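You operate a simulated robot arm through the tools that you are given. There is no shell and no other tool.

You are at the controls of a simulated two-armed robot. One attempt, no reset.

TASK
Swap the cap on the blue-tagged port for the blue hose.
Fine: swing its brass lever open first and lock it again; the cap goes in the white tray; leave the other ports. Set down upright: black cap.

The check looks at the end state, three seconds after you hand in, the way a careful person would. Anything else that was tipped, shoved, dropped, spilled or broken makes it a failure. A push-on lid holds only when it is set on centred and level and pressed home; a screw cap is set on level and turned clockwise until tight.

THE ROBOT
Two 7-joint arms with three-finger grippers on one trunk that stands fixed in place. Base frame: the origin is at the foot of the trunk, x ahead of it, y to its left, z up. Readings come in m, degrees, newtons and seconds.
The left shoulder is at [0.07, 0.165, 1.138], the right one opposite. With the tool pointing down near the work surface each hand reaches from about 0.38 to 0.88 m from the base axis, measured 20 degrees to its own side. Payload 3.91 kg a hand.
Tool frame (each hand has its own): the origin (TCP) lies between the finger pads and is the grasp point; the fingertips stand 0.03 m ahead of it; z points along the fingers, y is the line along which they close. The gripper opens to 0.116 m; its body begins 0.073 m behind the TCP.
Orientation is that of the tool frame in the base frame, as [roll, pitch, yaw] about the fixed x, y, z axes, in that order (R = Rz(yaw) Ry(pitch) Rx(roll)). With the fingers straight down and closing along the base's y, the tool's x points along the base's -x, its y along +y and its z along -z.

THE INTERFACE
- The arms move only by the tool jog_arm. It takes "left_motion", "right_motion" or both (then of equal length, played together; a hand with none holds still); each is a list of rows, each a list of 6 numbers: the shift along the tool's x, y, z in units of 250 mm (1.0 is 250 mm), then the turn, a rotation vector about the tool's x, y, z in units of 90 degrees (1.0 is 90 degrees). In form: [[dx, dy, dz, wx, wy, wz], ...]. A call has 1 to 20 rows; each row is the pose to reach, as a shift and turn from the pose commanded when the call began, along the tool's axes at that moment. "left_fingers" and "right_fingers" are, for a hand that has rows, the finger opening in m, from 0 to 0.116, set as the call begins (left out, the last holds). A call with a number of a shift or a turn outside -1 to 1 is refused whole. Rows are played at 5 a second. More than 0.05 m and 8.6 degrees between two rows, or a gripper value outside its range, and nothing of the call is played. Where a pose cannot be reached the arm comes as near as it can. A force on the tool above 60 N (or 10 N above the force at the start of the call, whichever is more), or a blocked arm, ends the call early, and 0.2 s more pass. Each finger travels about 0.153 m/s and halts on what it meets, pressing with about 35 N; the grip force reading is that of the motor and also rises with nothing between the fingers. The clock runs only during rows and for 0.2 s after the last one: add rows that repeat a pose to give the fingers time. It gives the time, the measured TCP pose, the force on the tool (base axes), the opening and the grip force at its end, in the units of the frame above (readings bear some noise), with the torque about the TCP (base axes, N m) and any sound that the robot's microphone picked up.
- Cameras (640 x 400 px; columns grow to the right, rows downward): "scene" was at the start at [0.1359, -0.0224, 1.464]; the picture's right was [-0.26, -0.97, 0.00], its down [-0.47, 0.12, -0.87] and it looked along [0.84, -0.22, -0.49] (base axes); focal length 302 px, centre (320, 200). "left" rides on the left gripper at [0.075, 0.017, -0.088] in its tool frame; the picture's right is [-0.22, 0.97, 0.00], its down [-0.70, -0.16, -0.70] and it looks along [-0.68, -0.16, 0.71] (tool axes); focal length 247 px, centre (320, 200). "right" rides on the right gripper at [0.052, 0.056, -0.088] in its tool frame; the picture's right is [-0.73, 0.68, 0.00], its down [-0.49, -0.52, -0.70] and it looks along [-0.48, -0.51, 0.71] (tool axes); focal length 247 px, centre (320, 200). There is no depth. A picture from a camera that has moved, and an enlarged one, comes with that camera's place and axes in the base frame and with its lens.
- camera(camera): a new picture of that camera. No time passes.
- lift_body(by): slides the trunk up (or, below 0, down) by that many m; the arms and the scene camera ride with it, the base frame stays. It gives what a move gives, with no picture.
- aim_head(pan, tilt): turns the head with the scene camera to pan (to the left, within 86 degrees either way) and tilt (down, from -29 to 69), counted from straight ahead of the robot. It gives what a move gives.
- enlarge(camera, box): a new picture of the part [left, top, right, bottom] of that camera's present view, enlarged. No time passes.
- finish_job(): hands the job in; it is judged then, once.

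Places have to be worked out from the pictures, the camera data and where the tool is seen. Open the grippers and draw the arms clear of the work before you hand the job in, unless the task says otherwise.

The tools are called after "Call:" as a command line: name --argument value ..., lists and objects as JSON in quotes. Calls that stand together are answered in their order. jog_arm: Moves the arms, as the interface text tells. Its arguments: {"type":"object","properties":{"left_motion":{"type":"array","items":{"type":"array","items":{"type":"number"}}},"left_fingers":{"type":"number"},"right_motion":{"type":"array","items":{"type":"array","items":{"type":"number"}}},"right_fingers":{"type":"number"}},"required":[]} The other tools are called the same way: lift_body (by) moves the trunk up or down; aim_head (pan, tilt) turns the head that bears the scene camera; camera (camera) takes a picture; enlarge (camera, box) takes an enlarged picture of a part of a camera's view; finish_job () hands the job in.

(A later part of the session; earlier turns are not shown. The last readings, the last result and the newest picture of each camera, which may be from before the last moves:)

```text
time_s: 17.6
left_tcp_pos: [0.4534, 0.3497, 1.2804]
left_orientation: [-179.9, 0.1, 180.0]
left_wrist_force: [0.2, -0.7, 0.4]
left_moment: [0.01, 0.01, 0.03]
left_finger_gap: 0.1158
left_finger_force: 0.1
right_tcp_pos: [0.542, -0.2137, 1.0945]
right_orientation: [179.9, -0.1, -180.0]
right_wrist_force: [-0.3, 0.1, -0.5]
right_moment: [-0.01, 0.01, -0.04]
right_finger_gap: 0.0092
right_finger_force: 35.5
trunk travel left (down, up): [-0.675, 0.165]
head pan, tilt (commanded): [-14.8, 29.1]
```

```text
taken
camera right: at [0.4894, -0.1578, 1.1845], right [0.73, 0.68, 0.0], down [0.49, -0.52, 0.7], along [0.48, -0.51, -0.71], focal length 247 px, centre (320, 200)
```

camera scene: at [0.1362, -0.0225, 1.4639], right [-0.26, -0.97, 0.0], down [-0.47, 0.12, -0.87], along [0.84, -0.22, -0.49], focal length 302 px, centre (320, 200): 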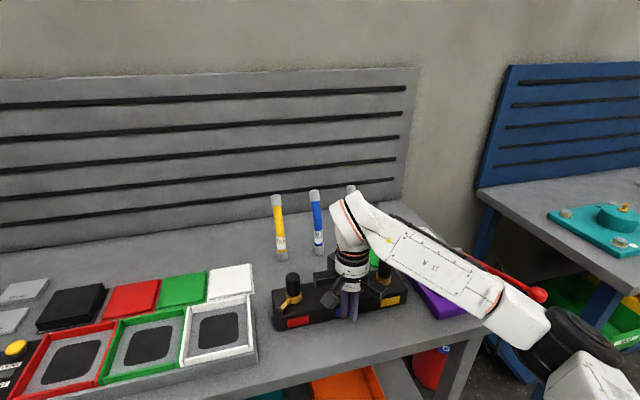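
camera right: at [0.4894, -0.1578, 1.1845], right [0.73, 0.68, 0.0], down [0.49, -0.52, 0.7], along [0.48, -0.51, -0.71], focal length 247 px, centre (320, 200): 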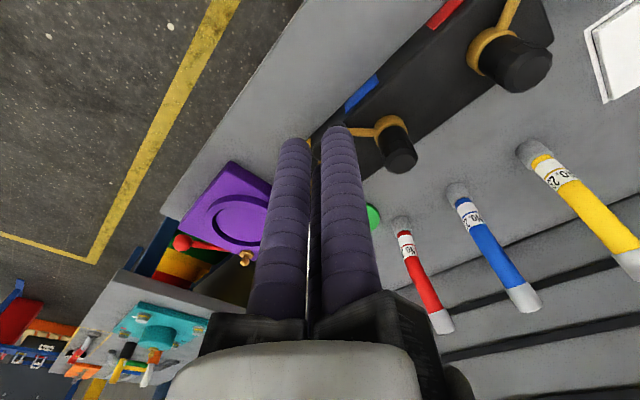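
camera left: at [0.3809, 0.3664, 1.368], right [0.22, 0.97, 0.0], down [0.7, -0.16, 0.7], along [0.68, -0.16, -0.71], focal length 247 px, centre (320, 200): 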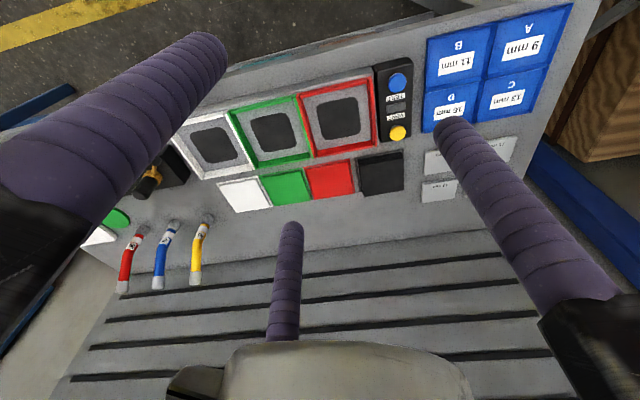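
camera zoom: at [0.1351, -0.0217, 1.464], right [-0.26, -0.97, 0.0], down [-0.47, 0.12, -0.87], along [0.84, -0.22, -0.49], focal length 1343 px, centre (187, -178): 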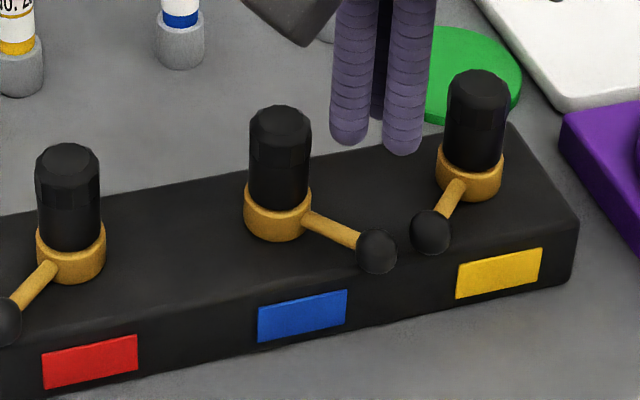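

The lever now points to the front-right, about 79° from locked. I open the fingers partway, move above the blue-tagged cap, and check centring before going down.

Call:
jog_arm --right_motion '[[-0.11, 0.0, 0, 0, 0, 0], [-0.22, 0.0, 0, 0, 0, 0], [-0.33, 0.005, 0, 0, 0, 0], [-0.436, 0.01, 0, 0, 0, 0], [-0.436, 0.01, 0.12, 0, 0, 0]]' --right_fingers 0.07

Call:
camera --camera "right"

Call:
enlarge --camera "scene" --box '[260, 200, 420, 340]'

```text
time_s: 18.8
left_tcp_pos: [0.4538, 0.3486, 1.2811]
left_orientation: [179.9, 0.0, -180.0]
left_wrist_force: [-0.5, 0.3, 0.0]
left_moment: [0.01, 0.02, -0.02]
left_finger_gap: 0.116
left_finger_force: 0.1
right_tcp_pos: [0.6513, -0.2133, 1.0641]
right_orientation: [179.8, 0.0, -179.9]
right_wrist_force: [0.3, 0.3, 0.5]
right_moment: [0.03, 0.01, 0.0]
right_finger_gap: 0.07
right_finger_force: 0.1
trunk travel left (down, up): [-0.675, 0.165]
head pan, tilt (commanded): [-14.8, 29.1]
```

```text
taken
camera right: at [0.5983, -0.1566, 1.1526], right [0.73, 0.68, 0.0], down [0.49, -0.52, 0.7], along [0.48, -0.51, -0.72], focal length 247 px, centre (320, 200)
```

right: 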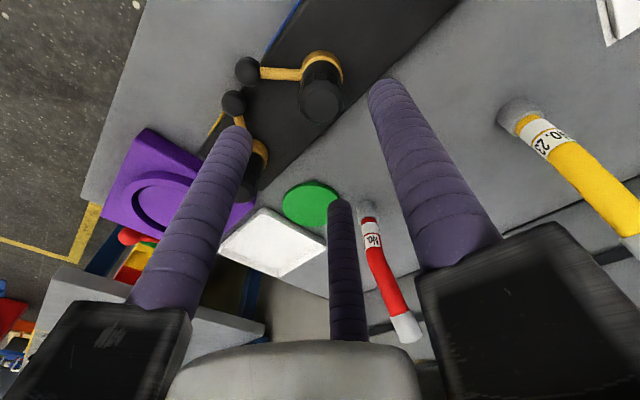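

```text
2.86 times, centred on (340, 270) of scene
camera zoom: at [0.1364, -0.0235, 1.4639], right [-0.26, -0.97, 0.0], down [-0.47, 0.13, -0.87], along [0.84, -0.22, -0.49], focal length 864 px, centre (263, 0)
```

zoom: 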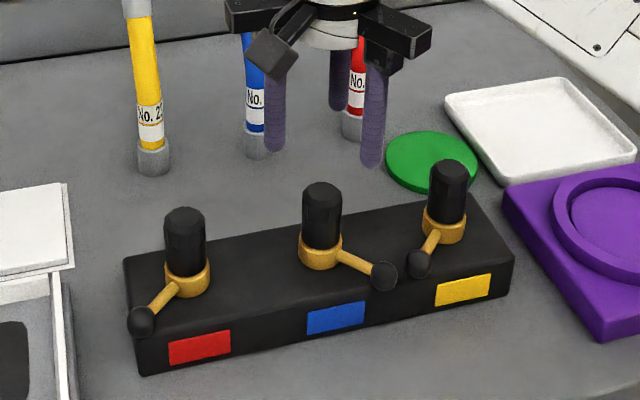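

The cap top projects to (0.650, -0.211), which matches the TCP within 2 mm. I descend so the fingertips reach z≈0.945 around the cap.

Call:
jog_arm --right_motion '[[0, 0.006, 0.12, 0, 0, 0], [0, 0.006, 0.22, 0, 0, 0], [0, 0.006, 0.29, 0, 0, 0], [0, 0.006, 0.33, 0, 0, 0], [0, 0.006, 0.352, 0, 0, 0]]'

Call:
camera --camera "right"

Call:
enlarge --camera "scene" --box '[280, 220, 420, 320]'

```text
time_s: 20.0
left_tcp_pos: [0.4527, 0.3495, 1.2807]
left_orientation: [-180.0, 0.0, -180.0]
left_wrist_force: [0.0, 0.3, -0.7]
left_moment: [-0.01, 0.03, -0.03]
left_finger_gap: 0.1162
left_finger_force: 0.0
right_tcp_pos: [0.6507, -0.2106, 0.9754]
right_orientation: [180.0, 0.0, 180.0]
right_wrist_force: [0.2, 0.3, -0.4]
right_moment: [-0.01, -0.04, 0.01]
right_finger_gap: 0.0699
right_finger_force: 0.0
trunk travel left (down, up): [-0.675, 0.165]
head pan, tilt (commanded): [-14.8, 29.1]
```

```text
taken
camera right: at [0.5982, -0.1541, 1.0652], right [0.73, 0.68, 0.0], down [0.49, -0.52, 0.7], along [0.48, -0.51, -0.71], focal length 247 px, centre (320, 200)
```

right: 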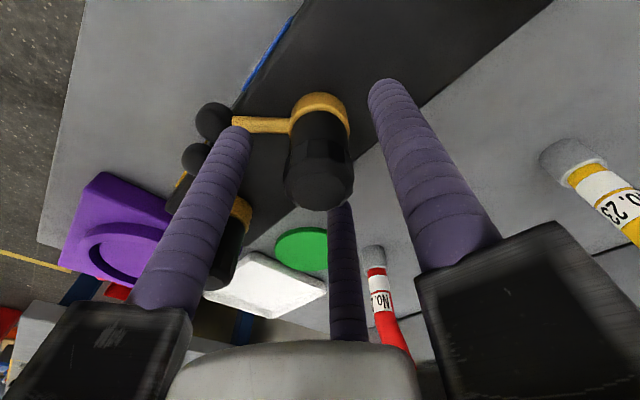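

```text
4.00 times, centred on (350, 270) of scene
camera zoom: at [0.1358, -0.0223, 1.464], right [-0.26, -0.97, 0.0], down [-0.47, 0.12, -0.87], along [0.84, -0.22, -0.49], focal length 1209 px, centre (200, -80)
```

zoom: 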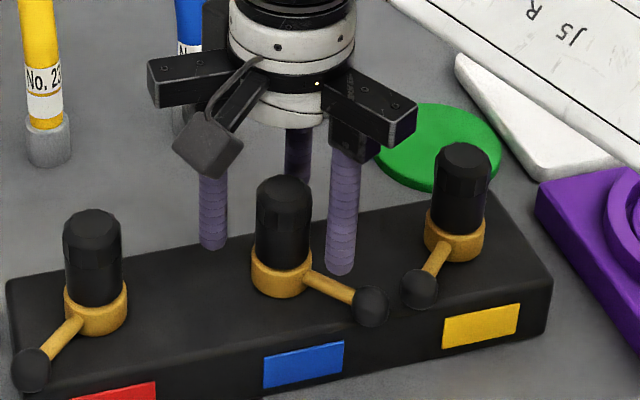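

The fingers surround the cap, clear of the lever. I close on the cap.

Call:
jog_arm --right_motion '[[0, 0, 0, 0, 0, 0], [0, 0, 0, 0, 0, 0], [0, 0, 0, 0, 0, 0]]' --right_fingers 0.015

Call:
camera --camera "right"

```text
time_s: 20.8
left_tcp_pos: [0.4529, 0.3505, 1.2795]
left_orientation: [-180.0, -0.1, 180.0]
left_wrist_force: [-0.1, -0.3, 0.7]
left_moment: [0.01, -0.01, -0.01]
left_finger_gap: 0.116
left_finger_force: 0.0
right_tcp_pos: [0.6503, -0.2108, 0.9756]
right_orientation: [179.9, 0.0, -180.0]
right_wrist_force: [-4.5, -0.1, 0.4]
right_moment: [0.03, 0.12, -0.21]
right_finger_gap: 0.0342
right_finger_force: 35.1
trunk travel left (down, up): [-0.675, 0.165]
head pan, tilt (commanded): [-14.8, 29.1]
```

```text
taken
camera right: at [0.5977, -0.154, 1.0652], right [0.73, 0.68, 0.0], down [0.49, -0.52, 0.7], along [0.48, -0.51, -0.71], focal length 247 px, centre (320, 200)
```

right: 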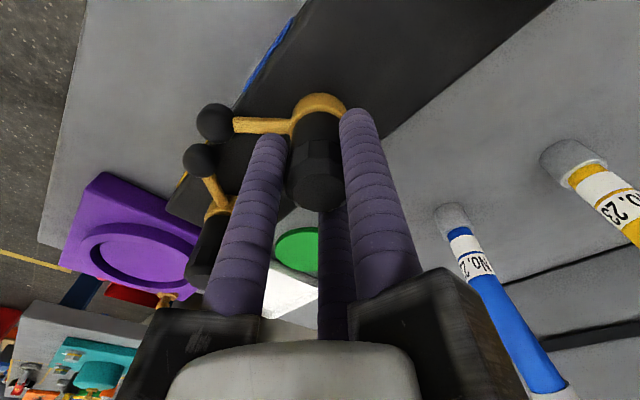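

The cap is gripped (gap 0.034, 35 N). I try a gentle lift of a few millimetres and read the force.

Call:
jog_arm --right_motion '[[0, 0, -0.008, 0, 0, 0], [0, 0, -0.016, 0, 0, 0], [0, 0, -0.024, 0, 0, 0]]'

Call:
enlarge --camera "scene" --box '[300, 240, 400, 310]'

```text
time_s: 21.6
left_tcp_pos: [0.4534, 0.3505, 1.2809]
left_orientation: [-179.9, 0.0, 180.0]
left_wrist_force: [-0.6, 0.5, 0.1]
left_moment: [0.01, -0.03, 0.03]
left_finger_gap: 0.1157
left_finger_force: 0.2
right_tcp_pos: [0.6512, -0.2115, 0.9826]
right_orientation: [180.0, -0.1, 180.0]
right_wrist_force: [0.1, 0.2, -0.2]
right_moment: [-0.01, 0.01, -0.03]
right_finger_gap: 0.0339
right_finger_force: 35.1
trunk travel left (down, up): [-0.675, 0.165]
head pan, tilt (commanded): [-14.8, 29.1]
```

```text
5.71 times, centred on (350, 275) of scene
camera zoom: at [0.1361, -0.0223, 1.464], right [-0.26, -0.97, 0.0], down [-0.47, 0.12, -0.87], along [0.84, -0.22, -0.49], focal length 1727 px, centre (149, -229)
```

zoom: 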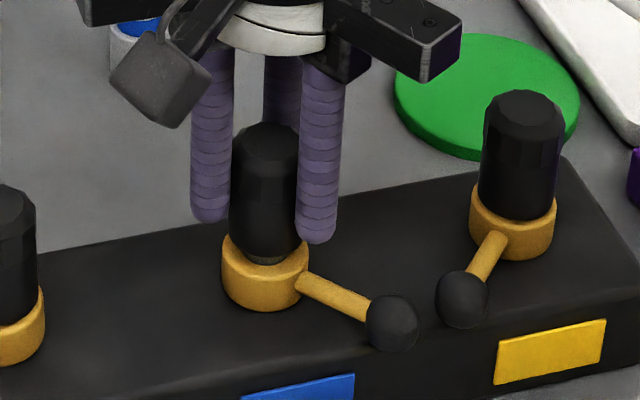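

The cap came free with no force, so the lever is open enough. I lift it well clear and look at the cap and the bare port.

Call:
jog_arm --right_motion '[[0, 0, -0.05, 0, 0, 0], [0, 0, -0.15, 0, 0, 0], [0, 0, -0.28, 0, 0, 0], [0, 0, -0.4, 0, 0, 0]]'

Call:
enlarge --camera "scene" --box '[280, 190, 420, 310]'

Call:
camera --camera "right"

Call:
camera --camera "scene"

```text
time_s: 22.6
left_tcp_pos: [0.4526, 0.3506, 1.28]
left_orientation: [-179.9, 0.1, 180.0]
left_wrist_force: [-0.9, -0.8, 0.5]
left_moment: [-0.01, -0.01, 0.02]
left_finger_gap: 0.1157
left_finger_force: 0.1
right_tcp_pos: [0.6519, -0.2095, 1.0817]
right_orientation: [-180.0, -0.1, -180.0]
right_wrist_force: [0.2, -0.2, 0.4]
right_moment: [-0.01, 0.0, 0.0]
right_finger_gap: 0.0337
right_finger_force: 35.0
trunk travel left (down, up): [-0.675, 0.165]
head pan, tilt (commanded): [-14.8, 29.1]
```

```text
3.33 times, centred on (350, 250) of scene
camera zoom: at [0.1352, -0.0217, 1.464], right [-0.26, -0.97, 0.0], down [-0.47, 0.12, -0.87], along [0.84, -0.22, -0.49], focal length 1008 px, centre (220, 33)
```

zoom: 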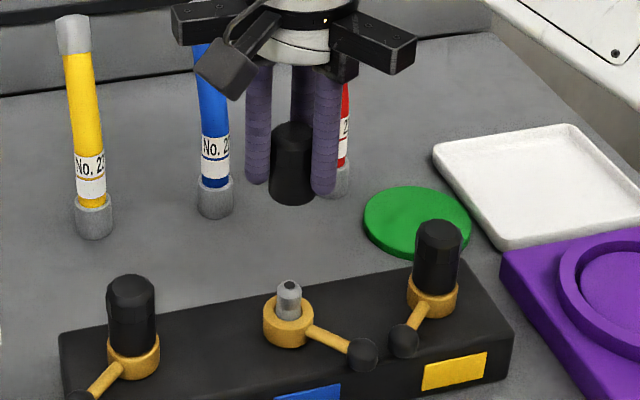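

```text
taken
camera right: at [0.5986, -0.1534, 1.1712], right [0.73, 0.68, 0.0], down [0.49, -0.52, 0.7], along [0.48, -0.51, -0.71], focal length 247 px, centre (320, 200)
```

right: 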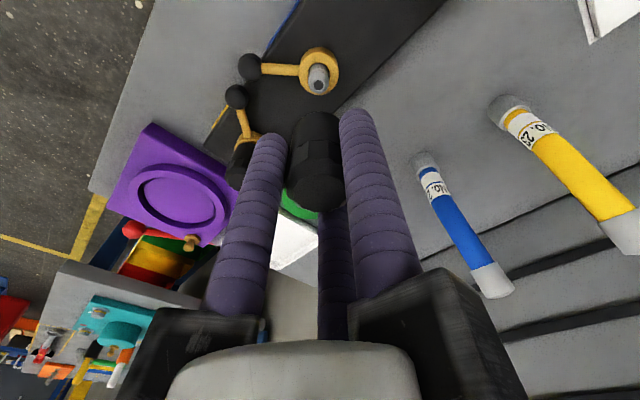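

```text
taken
camera scene: at [0.1352, -0.0217, 1.464], right [-0.26, -0.97, 0.0], down [-0.47, 0.12, -0.87], along [0.84, -0.22, -0.49], focal length 302 px, centre (320, 200)
```

scene: 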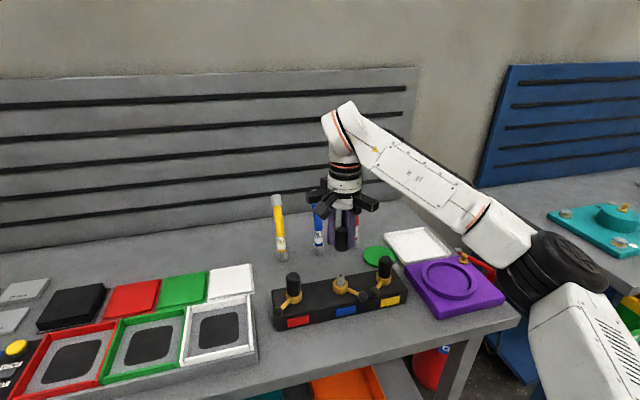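

Call:
enlarge --camera "scene" --box '[325, 265, 375, 305]'

Call:
enlarge --camera "right" --box '[220, 40, 360, 140]'

Call:
enlarge --camera "scene" --box '[310, 200, 380, 260]'

Call:
enlarge --camera "scene" --box '[370, 215, 470, 285]'

```text
10.00 times, centred on (350, 285) of scene
camera zoom: at [0.1352, -0.0217, 1.464], right [-0.26, -0.97, 0.0], down [-0.47, 0.12, -0.87], along [0.84, -0.22, -0.49], focal length 3023 px, centre (20, -650)
```

zoom: 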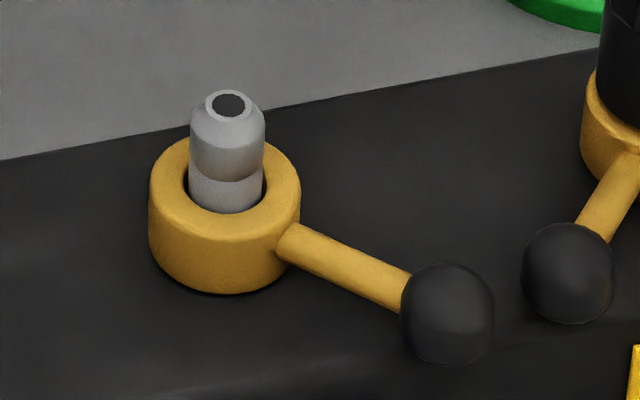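

```text
4.00 times, centred on (290, 90) of right
camera zoom: at [0.5986, -0.1534, 1.1712], right [0.73, 0.68, 0.0], down [0.49, -0.52, 0.7], along [0.48, -0.51, -0.71], focal length 988 px, centre (440, 640)
```

zoom: 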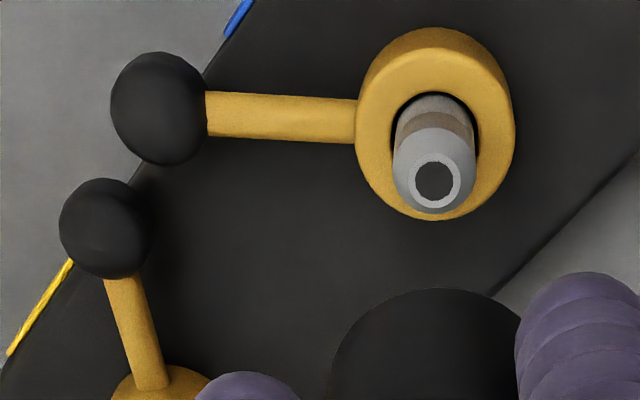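

```text
6.67 times, centred on (345, 230) of scene
camera zoom: at [0.1352, -0.0217, 1.464], right [-0.26, -0.97, 0.0], down [-0.47, 0.12, -0.87], along [0.84, -0.22, -0.49], focal length 2015 px, centre (153, 0)
```

zoom: 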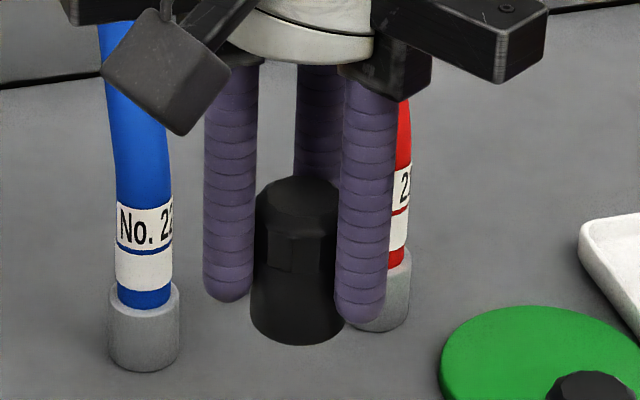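

```text
5.71 times, centred on (420, 250) of scene
camera zoom: at [0.1352, -0.0217, 1.464], right [-0.26, -0.97, 0.0], down [-0.47, 0.12, -0.87], along [0.84, -0.22, -0.49], focal length 1727 px, centre (-251, -86)
```

zoom: 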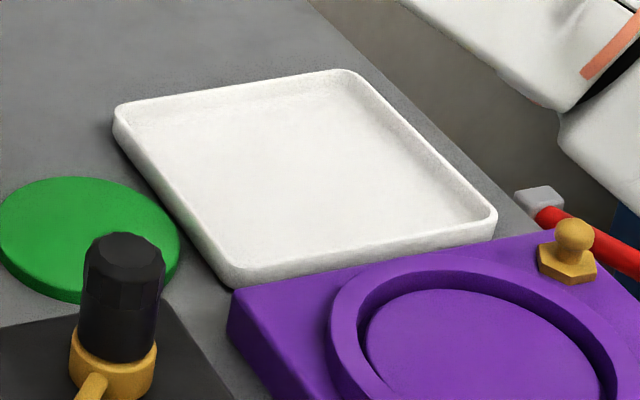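

The bare port shows a tapered nozzle of about 18 mm inside the brass ring, and the cap hangs upright, about 5 cm long. I carry the cap at height toward the white tray, stopping halfway to check the arm.

Call:
jog_arm --right_motion '[[-0.05, -0.14, 0, 0, 0, 0], [-0.1, -0.28, 0, 0, 0, 0], [-0.15, -0.42, 0, 0, 0, 0], [-0.2, -0.56, 0, 0, 0, 0], [-0.25, -0.7, 0, 0, 0, 0], [-0.312, -0.84, 0, 0, 0, 0]]'

Call:
camera --camera "scene"

Call:
camera --camera "right"

```text
time_s: 24.0
left_tcp_pos: [0.4542, 0.3497, 1.2808]
left_orientation: [-180.0, -0.1, -180.0]
left_wrist_force: [0.9, 0.5, 0.6]
left_moment: [0.04, 0.01, -0.01]
left_finger_gap: 0.1157
left_finger_force: 0.0
right_tcp_pos: [0.7307, -0.4202, 1.0814]
right_orientation: [179.8, 0.1, -179.8]
right_wrist_force: [0.6, 0.2, -1.0]
right_moment: [0.03, 0.03, -0.02]
right_finger_gap: 0.0337
right_finger_force: 35.2
trunk travel left (down, up): [-0.675, 0.165]
head pan, tilt (commanded): [-14.8, 29.1]
```

```text
taken
camera scene: at [0.1365, -0.023, 1.4639], right [-0.26, -0.97, 0.0], down [-0.47, 0.12, -0.87], along [0.84, -0.22, -0.49], focal length 302 px, centre (320, 200)
```

scene: 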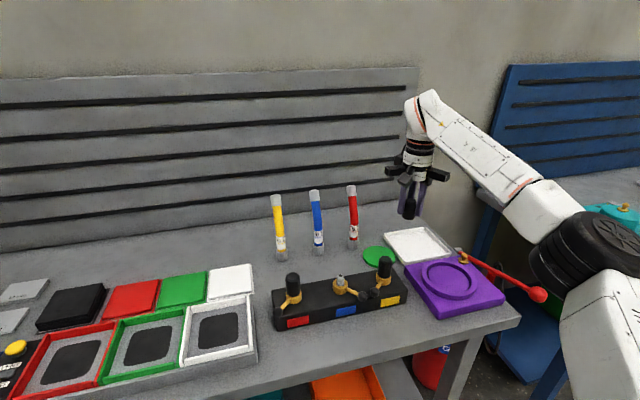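

```text
taken
camera right: at [0.6771, -0.3644, 1.1705], right [0.73, 0.68, 0.0], down [0.49, -0.52, 0.7], along [0.48, -0.51, -0.72], focal length 247 px, centre (320, 200)
```

right: 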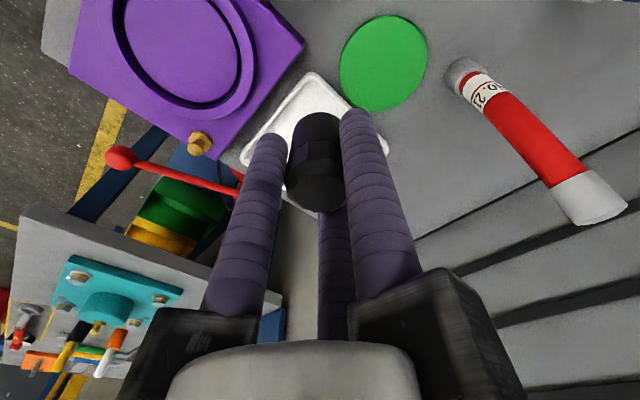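

The arm has plenty of clearance; the tray spans x 0.73–0.87, y -0.44 to -0.59. I go over the tray at (0.775, -0.50) and lower to just above its floor.

Call:
jog_arm --right_motion '[[-0.06, -0.11, 0, 0, 0, 0], [-0.12, -0.22, 0, 0, 0, 0], [-0.18, -0.32, 0, 0, 0, 0], [-0.18, -0.32, 0.12, 0, 0, 0], [-0.18, -0.32, 0.24, 0, 0, 0], [-0.18, -0.32, 0.36, 0, 0, 0], [-0.18, -0.32, 0.46, 0, 0, 0], [-0.18, -0.32, 0.54, 0, 0, 0], [-0.18, -0.32, 0.58, 0, 0, 0]]'

Call:
enlarge --camera "scene" --box '[370, 180, 490, 290]'

Call:
camera --camera "right"

```text
time_s: 26.0
left_tcp_pos: [0.4535, 0.3492, 1.2797]
left_orientation: [-179.9, 0.0, 179.9]
left_wrist_force: [0.2, 0.8, 0.4]
left_moment: [0.0, 0.01, 0.02]
left_finger_gap: 0.116
left_finger_force: 0.1
right_tcp_pos: [0.7838, -0.5044, 0.9366]
right_orientation: [179.9, 0.0, 180.0]
right_wrist_force: [0.7, 0.0, 0.4]
right_moment: [-0.01, 0.0, 0.0]
right_finger_gap: 0.0337
right_finger_force: 34.7
right hand out of reach, approached as far as the arm can: row 3, 6, 7, 8, 9
trunk travel left (down, up): [-0.675, 0.165]
head pan, tilt (commanded): [-14.8, 29.1]
```

```text
3.64 times, centred on (430, 235) of scene
camera zoom: at [0.136, -0.0227, 1.464], right [-0.26, -0.97, 0.0], down [-0.47, 0.12, -0.87], along [0.84, -0.22, -0.49], focal length 1099 px, centre (-80, 73)
```

zoom: 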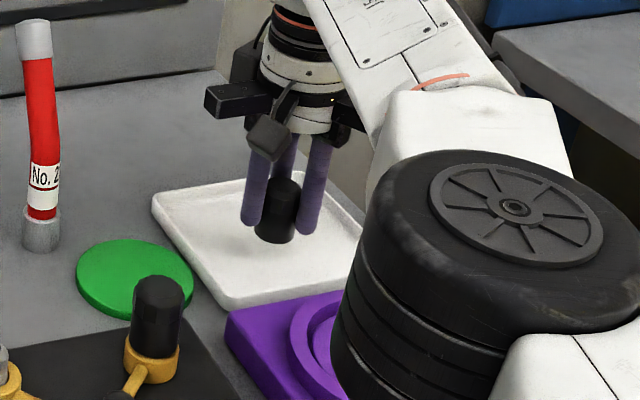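

```text
taken
camera right: at [0.7311, -0.4479, 1.0258], right [0.73, 0.68, 0.0], down [0.49, -0.52, 0.7], along [0.47, -0.51, -0.72], focal length 247 px, centre (320, 200)
```

right: 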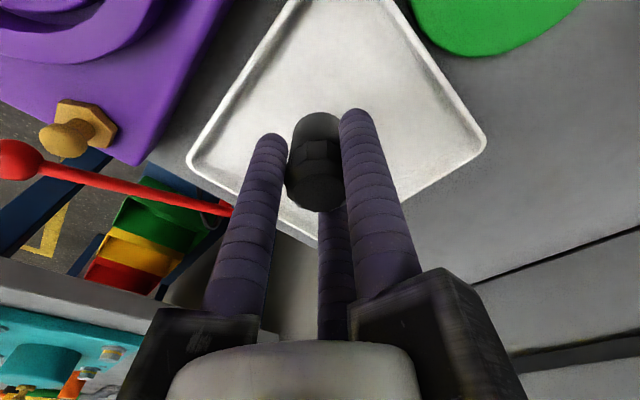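

The hand ended at (0.784, -0.504, 0.937), inside the tray outline and level, although a reach limit was reported. I check the whole arm before lowering further.

Call:
camera --camera "scene"

Call:
enlarge --camera "right" --box '[180, 0, 500, 260]'

```text
taken
camera scene: at [0.136, -0.0227, 1.464], right [-0.26, -0.97, 0.0], down [-0.47, 0.12, -0.87], along [0.84, -0.22, -0.49], focal length 302 px, centre (320, 200)
```

scene: 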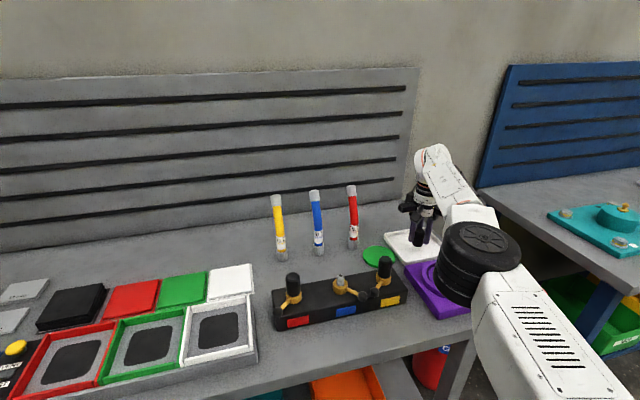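

```text
1.54 times, centred on (340, 130) of right
camera zoom: at [0.7311, -0.4479, 1.0258], right [0.73, 0.68, 0.0], down [0.49, -0.52, 0.7], along [0.47, -0.51, -0.72], focal length 380 px, centre (289, 308)
```

zoom: 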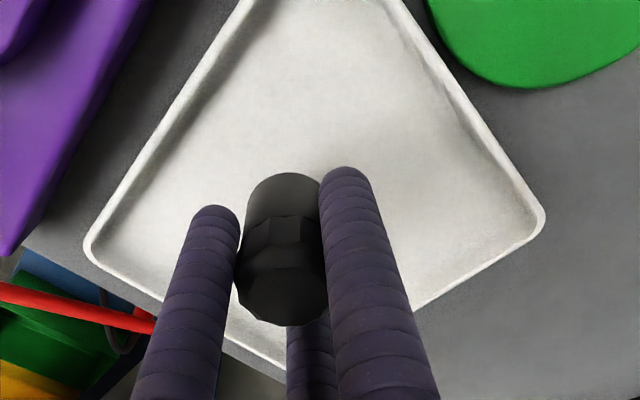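

The elbow sits at about z 1.13, clear of everything. I lower the cap in 3 mm steps, feeling for the tray floor.

Call:
jog_arm --right_motion '[[0, 0, 0.012, 0, 0, 0], [0, 0, 0.024, 0, 0, 0], [0, 0, 0.036, 0, 0, 0], [0, 0, 0.048, 0, 0, 0]]'

Call:
enlarge --camera "scene" --box '[390, 190, 460, 265]'

```text
time_s: 27.0
left_tcp_pos: [0.4538, 0.3496, 1.28]
left_orientation: [180.0, 0.1, 179.9]
left_wrist_force: [0.1, 0.9, 0.0]
left_moment: [0.0, 0.01, 0.02]
left_finger_gap: 0.1161
left_finger_force: 0.0
right_tcp_pos: [0.7832, -0.5045, 0.924]
right_orientation: [-180.0, -0.1, -180.0]
right_wrist_force: [0.0, -0.3, -0.8]
right_moment: [0.02, 0.02, -0.04]
right_finger_gap: 0.0339
right_finger_force: 34.9
trunk travel left (down, up): [-0.675, 0.165]
head pan, tilt (commanded): [-14.8, 29.1]
```

```text
5.33 times, centred on (425, 228) of scene
camera zoom: at [0.1361, -0.0224, 1.4639], right [-0.26, -0.97, 0.0], down [-0.47, 0.12, -0.87], along [0.84, -0.22, -0.49], focal length 1612 px, centre (-240, 53)
```

zoom: 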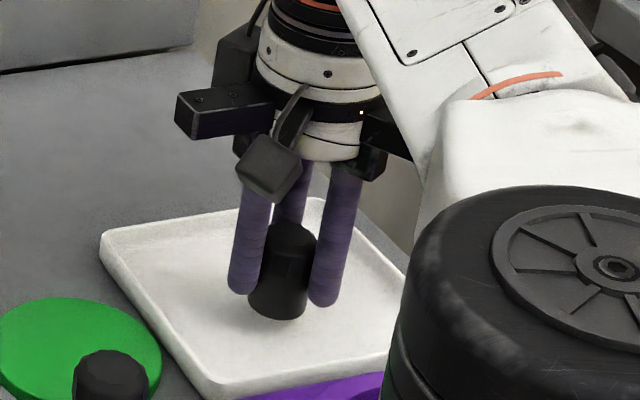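

Call:
jog_arm --right_motion '[[0, 0, 0.01, 0, 0, 0], [0, 0, 0.02, 0, 0, 0], [0, 0, 0.028, 0, 0, 0]]'

Call:
enlarge --camera "scene" --box '[390, 190, 460, 265]'

```text
time_s: 27.8
left_tcp_pos: [0.4535, 0.3509, 1.2803]
left_orientation: [180.0, 0.0, 179.9]
left_wrist_force: [-1.2, 0.0, 0.6]
left_moment: [-0.03, 0.0, 0.02]
left_finger_gap: 0.1162
left_finger_force: 0.0
right_tcp_pos: [0.784, -0.5047, 0.9184]
right_orientation: [-180.0, 0.0, -180.0]
right_wrist_force: [0.2, 0.5, -0.4]
right_moment: [0.02, -0.01, 0.02]
right_finger_gap: 0.0338
right_finger_force: 35.1
trunk travel left (down, up): [-0.675, 0.165]
head pan, tilt (commanded): [-14.8, 29.1]
```

```text
5.33 times, centred on (425, 228) of scene
camera zoom: at [0.136, -0.0224, 1.4639], right [-0.26, -0.97, 0.0], down [-0.47, 0.12, -0.87], along [0.84, -0.22, -0.49], focal length 1612 px, centre (-240, 53)
```

zoom: 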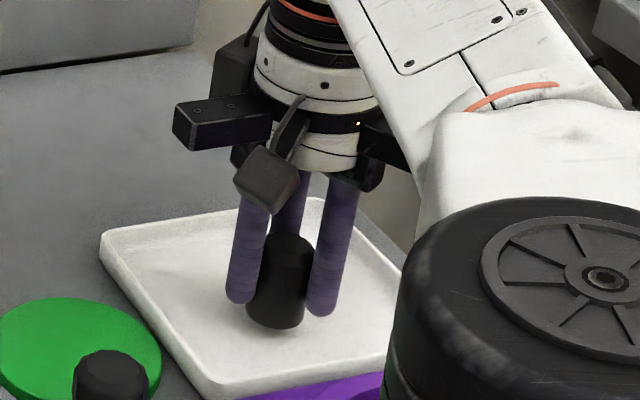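

Still no contact; the shadow is close below the cap. I continue in 2 mm steps.

Call:
jog_arm --right_motion '[[0, 0, 0.008, 0, 0, 0], [0, 0, 0.016, 0, 0, 0]]'

Call:
enlarge --camera "scene" --box '[400, 210, 450, 260]'

```text
time_s: 28.4
left_tcp_pos: [0.4533, 0.3488, 1.2799]
left_orientation: [-179.9, 0.1, 179.9]
left_wrist_force: [-0.2, 0.3, 0.4]
left_moment: [-0.03, -0.01, 0.0]
left_finger_gap: 0.1159
left_finger_force: 0.2
right_tcp_pos: [0.785, -0.5042, 0.9136]
right_orientation: [-179.9, 0.0, 180.0]
right_wrist_force: [0.1, -0.8, 0.1]
right_moment: [-0.02, -0.01, 0.01]
right_finger_gap: 0.0338
right_finger_force: 34.8
trunk travel left (down, up): [-0.675, 0.165]
head pan, tilt (commanded): [-14.8, 29.1]
```

```text
8.00 times, centred on (425, 235) of scene
camera zoom: at [0.1361, -0.0224, 1.4639], right [-0.26, -0.97, 0.0], down [-0.47, 0.12, -0.87], along [0.84, -0.22, -0.49], focal length 2418 px, centre (-520, -80)
```

zoom: 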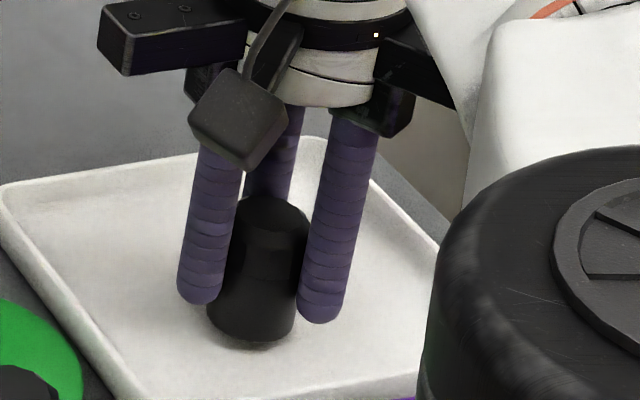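

Call:
jog_arm --right_motion '[[0, 0, 0.006, 0, 0, 0], [0, 0, 0.012, 0, 0, 0]]'

Call:
enlarge --camera "scene" --box '[400, 210, 450, 260]'

```text
time_s: 29.0
left_tcp_pos: [0.4544, 0.3499, 1.279]
left_orientation: [180.0, 0.0, -179.9]
left_wrist_force: [-0.4, 0.3, 1.1]
left_moment: [0.02, -0.01, 0.0]
left_finger_gap: 0.1158
left_finger_force: 0.0
right_tcp_pos: [0.7841, -0.505, 0.9107]
right_orientation: [180.0, 0.0, -180.0]
right_wrist_force: [0.7, 0.6, -0.1]
right_moment: [-0.01, -0.01, -0.03]
right_finger_gap: 0.0337
right_finger_force: 35.0
trunk travel left (down, up): [-0.675, 0.165]
head pan, tilt (commanded): [-14.8, 29.1]
```

```text
8.00 times, centred on (425, 235) of scene
camera zoom: at [0.1361, -0.0224, 1.4639], right [-0.26, -0.97, 0.0], down [-0.47, 0.12, -0.87], along [0.84, -0.22, -0.49], focal length 2418 px, centre (-520, -80)
```

zoom: 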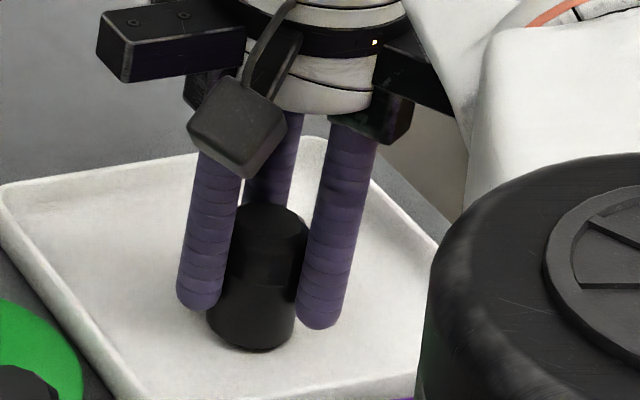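

The cap is nearly on the floor and there is still no reaction. I keep going in about 1.3 mm steps.

Call:
jog_arm --right_motion '[[0, 0, 0.005, 0, 0, 0], [0, 0, 0.01, 0, 0, 0]]'

Call:
enlarge --camera "scene" --box '[400, 210, 450, 260]'

```text
time_s: 29.6
left_tcp_pos: [0.4537, 0.3506, 1.2798]
left_orientation: [-180.0, -0.1, 179.9]
left_wrist_force: [-0.5, 0.9, -0.5]
left_moment: [-0.02, -0.03, 0.02]
left_finger_gap: 0.1161
left_finger_force: 0.1
right_tcp_pos: [0.7837, -0.5039, 0.9092]
right_orientation: [-180.0, -0.1, -180.0]
right_wrist_force: [0.1, -0.3, -0.2]
right_moment: [-0.02, -0.01, 0.0]
right_finger_gap: 0.0336
right_finger_force: 35.1
trunk travel left (down, up): [-0.675, 0.165]
head pan, tilt (commanded): [-14.8, 29.1]
```

```text
8.00 times, centred on (425, 235) of scene
camera zoom: at [0.136, -0.0224, 1.4639], right [-0.26, -0.97, 0.0], down [-0.47, 0.12, -0.87], along [0.84, -0.22, -0.49], focal length 2418 px, centre (-520, -80)
```

zoom: 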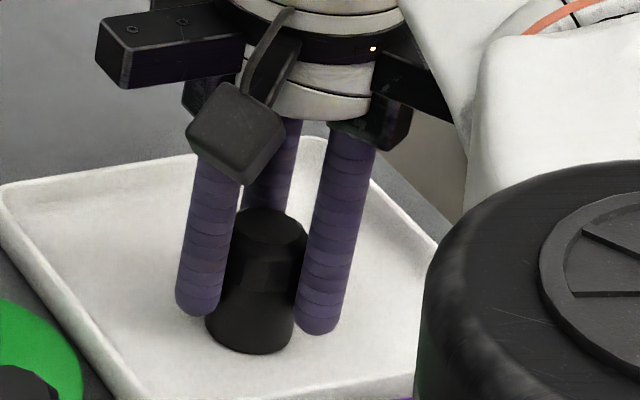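

Call:
jog_arm --right_motion '[[0, 0, 0.006, 0, 0, 0], [0, 0, 0.012, 0, 0, 0]]'

Call:
enlarge --camera "scene" --box '[400, 210, 450, 260]'

```text
time_s: 30.2
left_tcp_pos: [0.4525, 0.3522, 1.2809]
left_orientation: [-179.9, 0.1, 179.9]
left_wrist_force: [-0.7, -0.3, 0.5]
left_moment: [0.01, -0.05, 0.06]
left_finger_gap: 0.1161
left_finger_force: 0.0
right_tcp_pos: [0.7849, -0.5046, 0.9081]
right_orientation: [-180.0, 0.1, 179.9]
right_wrist_force: [2.1, -1.6, 10.6]
right_moment: [-0.1, 0.03, -0.02]
right_finger_gap: 0.0337
right_finger_force: 36.0
trunk travel left (down, up): [-0.675, 0.165]
head pan, tilt (commanded): [-14.8, 29.1]
```

```text
8.00 times, centred on (425, 235) of scene
camera zoom: at [0.1349, -0.0216, 1.4643], right [-0.26, -0.97, 0.0], down [-0.47, 0.12, -0.87], along [0.84, -0.22, -0.49], focal length 2418 px, centre (-520, -80)
```

zoom: 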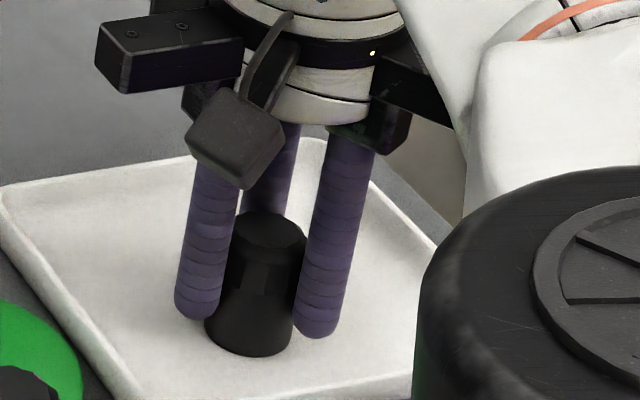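

Contact: about 10 N up, so the cap sits on the tray floor. I ease the pressure off by about 1 mm and then open the fingers.

Call:
jog_arm --right_motion '[[0, 0, -0.005, 0, 0, 0], [0, 0, -0.005, 0, 0, 0]]'

Call:
jog_arm --right_motion '[[0, 0, 0, 0, 0, 0], [0, 0, 0, 0, 0, 0], [0, 0, 0, 0, 0, 0]]' --right_fingers 0.07

Call:
enlarge --camera "scene" --box '[400, 210, 450, 260]'

Call:
camera --camera "right"

```text
time_s: 30.8
left_tcp_pos: [0.4526, 0.3494, 1.2811]
left_orientation: [-180.0, 0.1, -180.0]
left_wrist_force: [-0.6, 1.2, 0.4]
left_moment: [0.02, -0.03, -0.02]
left_finger_gap: 0.1159
left_finger_force: 0.0
right_tcp_pos: [0.7836, -0.5045, 0.9075]
right_orientation: [180.0, 0.0, 179.9]
right_wrist_force: [1.4, -0.5, 7.5]
right_moment: [-0.1, 0.0, -0.03]
right_finger_gap: 0.0336
right_finger_force: 34.7
trunk travel left (down, up): [-0.675, 0.165]
head pan, tilt (commanded): [-14.8, 29.1]
```

```text
time_s: 31.6
left_tcp_pos: [0.4539, 0.3496, 1.2797]
left_orientation: [180.0, 0.0, -179.9]
left_wrist_force: [-0.2, 0.0, -0.5]
left_moment: [-0.04, -0.03, 0.01]
left_finger_gap: 0.1158
left_finger_force: 0.0
right_tcp_pos: [0.7847, -0.5044, 0.9072]
right_orientation: [-179.9, -0.2, -180.0]
right_wrist_force: [-0.3, -0.1, 0.4]
right_moment: [0.01, 0.0, -0.01]
right_finger_gap: 0.0698
right_finger_force: 0.0
trunk travel left (down, up): [-0.675, 0.165]
head pan, tilt (commanded): [-14.8, 29.1]
```

```text
8.00 times, centred on (425, 235) of scene
camera zoom: at [0.1362, -0.0225, 1.4639], right [-0.26, -0.97, 0.0], down [-0.47, 0.12, -0.87], along [0.84, -0.22, -0.49], focal length 2418 px, centre (-520, -80)
```

zoom: 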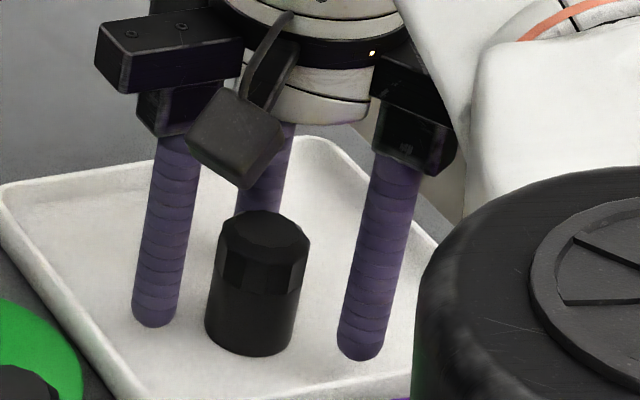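

```text
taken
camera right: at [0.7316, -0.4483, 0.9957], right [0.73, 0.68, 0.0], down [0.49, -0.52, 0.7], along [0.48, -0.51, -0.71], focal length 247 px, centre (320, 200)
```

right: 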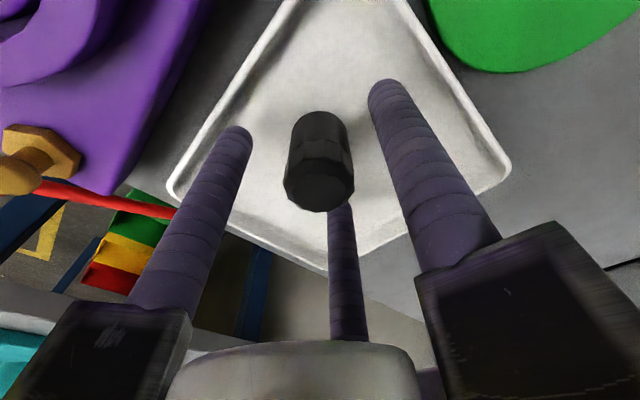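

The cap stands upright in the tray and the fingers are clear of it. I lift straight up, slowly at first.

Call:
jog_arm --right_motion '[[0, 0, -0.06, 0, 0, 0], [0, 0, -0.16, 0, 0, 0], [0, 0, -0.3, 0, 0, 0], [0, 0, -0.46, 0, 0, 0], [0, 0, -0.6, 0, 0, 0]]'

Call:
camera --camera "right"

Call:
camera --camera "scene"

```text
time_s: 32.8
left_tcp_pos: [0.4525, 0.3506, 1.2791]
left_orientation: [180.0, 0.0, 180.0]
left_wrist_force: [0.1, 0.1, 0.1]
left_moment: [0.02, -0.02, -0.03]
left_finger_gap: 0.116
left_finger_force: 0.0
right_tcp_pos: [0.7741, -0.4964, 1.0572]
right_orientation: [-180.0, 0.1, -180.0]
right_wrist_force: [-1.2, -0.1, -1.1]
right_moment: [-0.06, -0.01, 0.01]
right_finger_gap: 0.0699
right_finger_force: 0.0
right hand out of reach, approached as far as the arm can: row 4, 5
trunk travel left (down, up): [-0.675, 0.165]
head pan, tilt (commanded): [-14.8, 29.1]
```

```text
taken
camera right: at [0.7207, -0.4402, 1.1461], right [0.73, 0.68, 0.0], down [0.49, -0.52, 0.7], along [0.48, -0.51, -0.71], focal length 247 px, centre (320, 200)
```

right: 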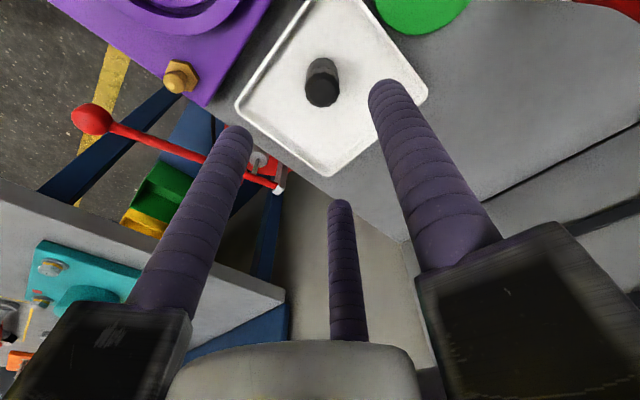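

```text
taken
camera scene: at [0.1347, -0.0218, 1.464], right [-0.26, -0.97, 0.0], down [-0.47, 0.12, -0.87], along [0.84, -0.22, -0.49], focal length 302 px, centre (320, 200)
```

scene: 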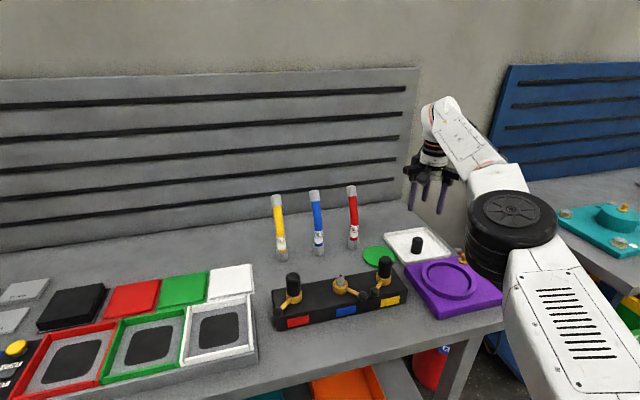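

The cap stands alone, upright in the tray. I pull back toward the middle and pitch the right hand forward so the fingers point ahead and 25° down, for a side grip on the hose.

Call:
jog_arm --right_motion '[[0.047, 0.068, -0.02, 0, -0.09, 0], [0.094, 0.136, -0.04, 0, -0.18, 0], [0.141, 0.204, -0.06, 0, -0.27, 0], [0.188, 0.272, -0.08, 0, -0.36, 0], [0.235, 0.34, -0.1, 0, -0.45, 0], [0.282, 0.408, -0.12, 0, -0.54, 0], [0.329, 0.476, -0.14, 0, -0.63, 0], [0.376, 0.544, -0.16, 0, -0.722, 0]]' --right_fingers 0.1

Call:
camera --camera "scene"

Call:
camera --camera "right"

```text
time_s: 34.6
left_tcp_pos: [0.4524, 0.3525, 1.2801]
left_orientation: [-179.9, 0.0, 180.0]
left_wrist_force: [-0.2, -0.1, -1.0]
left_moment: [-0.03, -0.03, 0.02]
left_finger_gap: 0.1159
left_finger_force: 0.0
right_tcp_pos: [0.7809, -0.4064, 1.1834]
right_orientation: [-175.1, 58.0, -172.7]
right_wrist_force: [-0.6, -0.4, 0.5]
right_moment: [-0.01, 0.02, -0.05]
right_finger_gap: 0.1002
right_finger_force: 0.0
right hand out of reach, approached as far as the arm can: row 6, 7, 8
trunk travel left (down, up): [-0.675, 0.165]
head pan, tilt (commanded): [-14.8, 29.1]
```

```text
taken
camera scene: at [0.1346, -0.0193, 1.4641], right [-0.26, -0.97, 0.0], down [-0.47, 0.12, -0.87], along [0.84, -0.22, -0.49], focal length 302 px, centre (320, 200)
```

scene: 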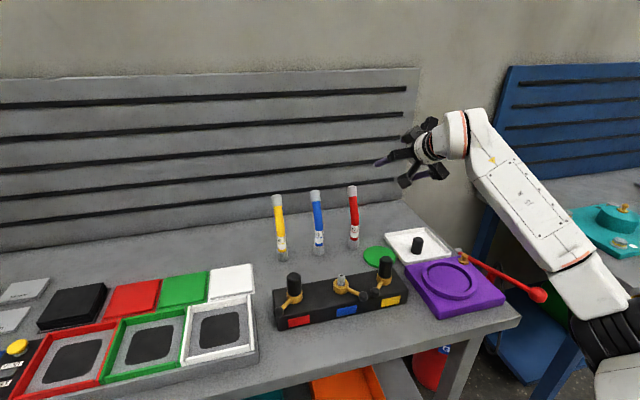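

```text
taken
camera right: at [0.675, -0.3561, 1.1843], right [0.35, 0.73, 0.59], down [-0.31, -0.5, 0.81], along [0.89, -0.46, 0.05], focal length 247 px, centre (320, 200)
```

right: 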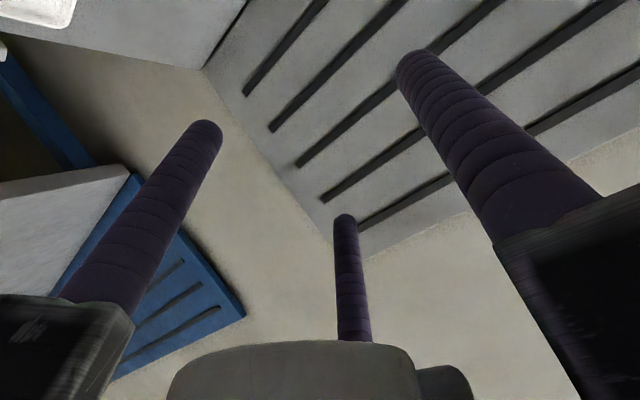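

The hand is pitched forward about 32° below level, stopped by an inner-reach limit. I move on toward a point above the blue hose, where there is more room, keeping well above the hoses and trimming the tilt to 25°.

Call:
jog_arm --right_motion '[[-0.041, 0.121, 0.056, 0.003, -0.013, 0.007], [-0.082, 0.242, 0.111, 0.006, -0.025, 0.014], [-0.123, 0.363, 0.167, 0.009, -0.038, 0.021], [-0.164, 0.483, 0.222, 0.011, -0.05, 0.028], [-0.205, 0.604, 0.278, 0.014, -0.063, 0.035], [-0.246, 0.725, 0.333, 0.017, -0.0756, 0.042]]'

Call:
camera --camera "scene"

Call:
camera --camera "right"

```text
time_s: 36.0
left_tcp_pos: [0.4536, 0.3508, 1.2787]
left_orientation: [-179.9, 0.0, -180.0]
left_wrist_force: [0.9, 1.0, 0.5]
left_moment: [-0.04, 0.0, 0.01]
left_finger_gap: 0.116
left_finger_force: 0.0
right_tcp_pos: [0.8935, -0.2375, 1.2166]
right_orientation: [-174.0, 61.5, -172.1]
right_wrist_force: [0.0, 0.9, 1.2]
right_moment: [-0.01, -0.01, -0.02]
right_finger_gap: 0.1003
right_finger_force: 0.1
right hand out of reach, approached as far as the arm can: row 1, 2, 3, 4, 5, 6
trunk travel left (down, up): [-0.675, 0.165]
head pan, tilt (commanded): [-14.8, 29.1]
```

```text
taken
camera scene: at [0.1364, -0.0207, 1.4639], right [-0.26, -0.97, 0.0], down [-0.47, 0.12, -0.87], along [0.84, -0.22, -0.49], focal length 302 px, centre (320, 200)
```

scene: 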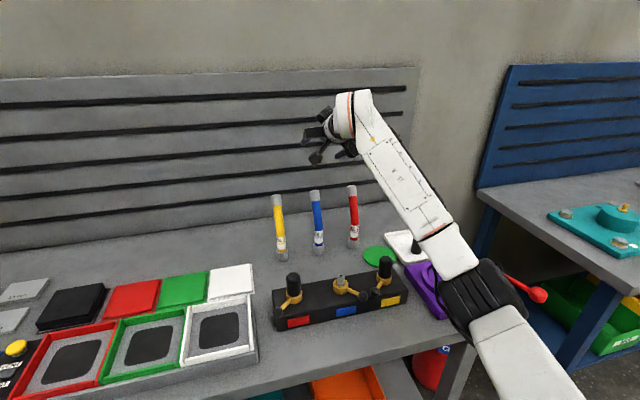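

```text
taken
camera right: at [0.7875, -0.1866, 1.211], right [0.32, 0.73, 0.61], down [-0.36, -0.5, 0.79], along [0.88, -0.47, 0.11], focal length 247 px, centre (320, 200)
```

right: 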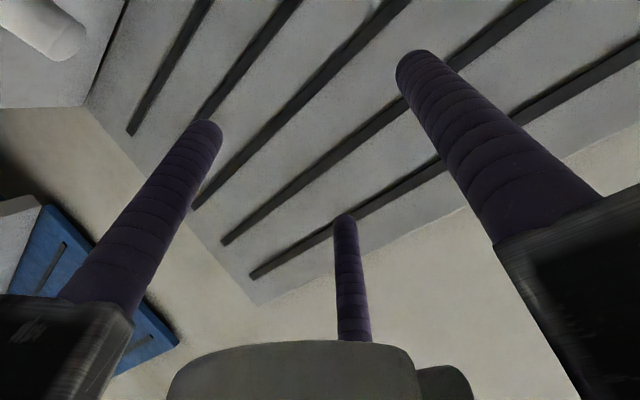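

The arm keeps reporting a limit and deviates by 2–4 cm at this height. I descend a little above the hose with a small roll correction, to see whether the limit eases lower down.

Call:
jog_arm --right_motion '[[0.1, 0.031, 0.026, 0.004, 0, 0.014], [0.2, 0.062, 0.052, 0.008, 0, 0.028], [0.303, 0.093, 0.079, 0.012, 0, 0.042], [0.303, 0.093, 0.079, 0.012, 0, 0.042]]'

Call:
enlarge --camera "scene" --box '[240, 120, 400, 280]'

```text
time_s: 37.0
left_tcp_pos: [0.4522, 0.3489, 1.2806]
left_orientation: [-179.9, 0.0, -180.0]
left_wrist_force: [-0.4, 0.7, -0.4]
left_moment: [-0.01, 0.01, 0.0]
left_finger_gap: 0.1163
left_finger_force: 0.0
right_tcp_pos: [0.8906, -0.2383, 1.1759]
right_orientation: [-174.3, 58.4, -172.9]
right_wrist_force: [-0.9, 0.2, 0.6]
right_moment: [-0.01, 0.02, -0.01]
right_finger_gap: 0.0997
right_finger_force: 0.1
right hand out of reach, approached as far as the arm can: row 1, 2, 3, 4
trunk travel left (down, up): [-0.675, 0.165]
head pan, tilt (commanded): [-14.8, 29.1]
```

```text
2.50 times, centred on (320, 200) of scene
camera zoom: at [0.1359, -0.022, 1.464], right [-0.26, -0.97, 0.0], down [-0.47, 0.12, -0.87], along [0.84, -0.22, -0.49], focal length 756 px, centre (320, 200)
```

zoom: 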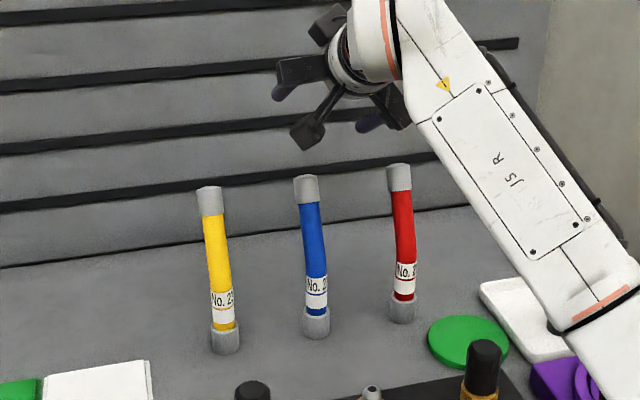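

The limit is in the wrist pitch: the hand cannot point flatter here. The hose's upper part leans forward, so a 45° downward tool is nearly square to it anyway. I switch to a 45° tilt with the roll levelled, above the hose.

Call:
jog_arm --right_motion '[[0.047, 0.029, 0.012, 0, 0.05, 0.014], [0.094, 0.058, 0.024, -0.001, 0.1, 0.028], [0.141, 0.087, 0.036, -0.001, 0.151, 0.0416], [0.141, 0.087, 0.036, -0.001, 0.151, 0.0416]]'

Call:
enlarge --camera "scene" --box '[240, 120, 400, 280]'

```text
time_s: 38.0
left_tcp_pos: [0.4536, 0.3497, 1.2797]
left_orientation: [180.0, 0.0, -179.9]
left_wrist_force: [0.4, 0.6, 0.7]
left_moment: [0.0, 0.01, -0.01]
left_finger_gap: 0.1159
left_finger_force: 0.0
right_tcp_pos: [0.8801, -0.2181, 1.1395]
right_orientation: [179.9, 44.9, -179.9]
right_wrist_force: [-0.4, -0.6, 0.0]
right_moment: [0.0, 0.0, 0.01]
right_finger_gap: 0.0999
right_finger_force: 0.0
trunk travel left (down, up): [-0.675, 0.165]
head pan, tilt (commanded): [-14.8, 29.1]
```

```text
2.50 times, centred on (320, 200) of scene
camera zoom: at [0.1359, -0.0224, 1.464], right [-0.26, -0.97, 0.0], down [-0.47, 0.12, -0.87], along [0.84, -0.22, -0.49], focal length 756 px, centre (320, 200)
```

zoom: 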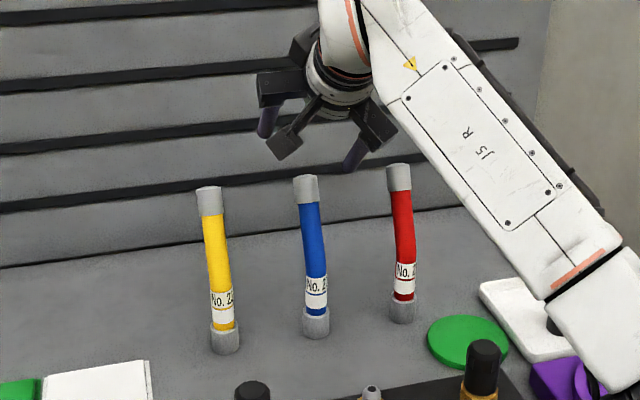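

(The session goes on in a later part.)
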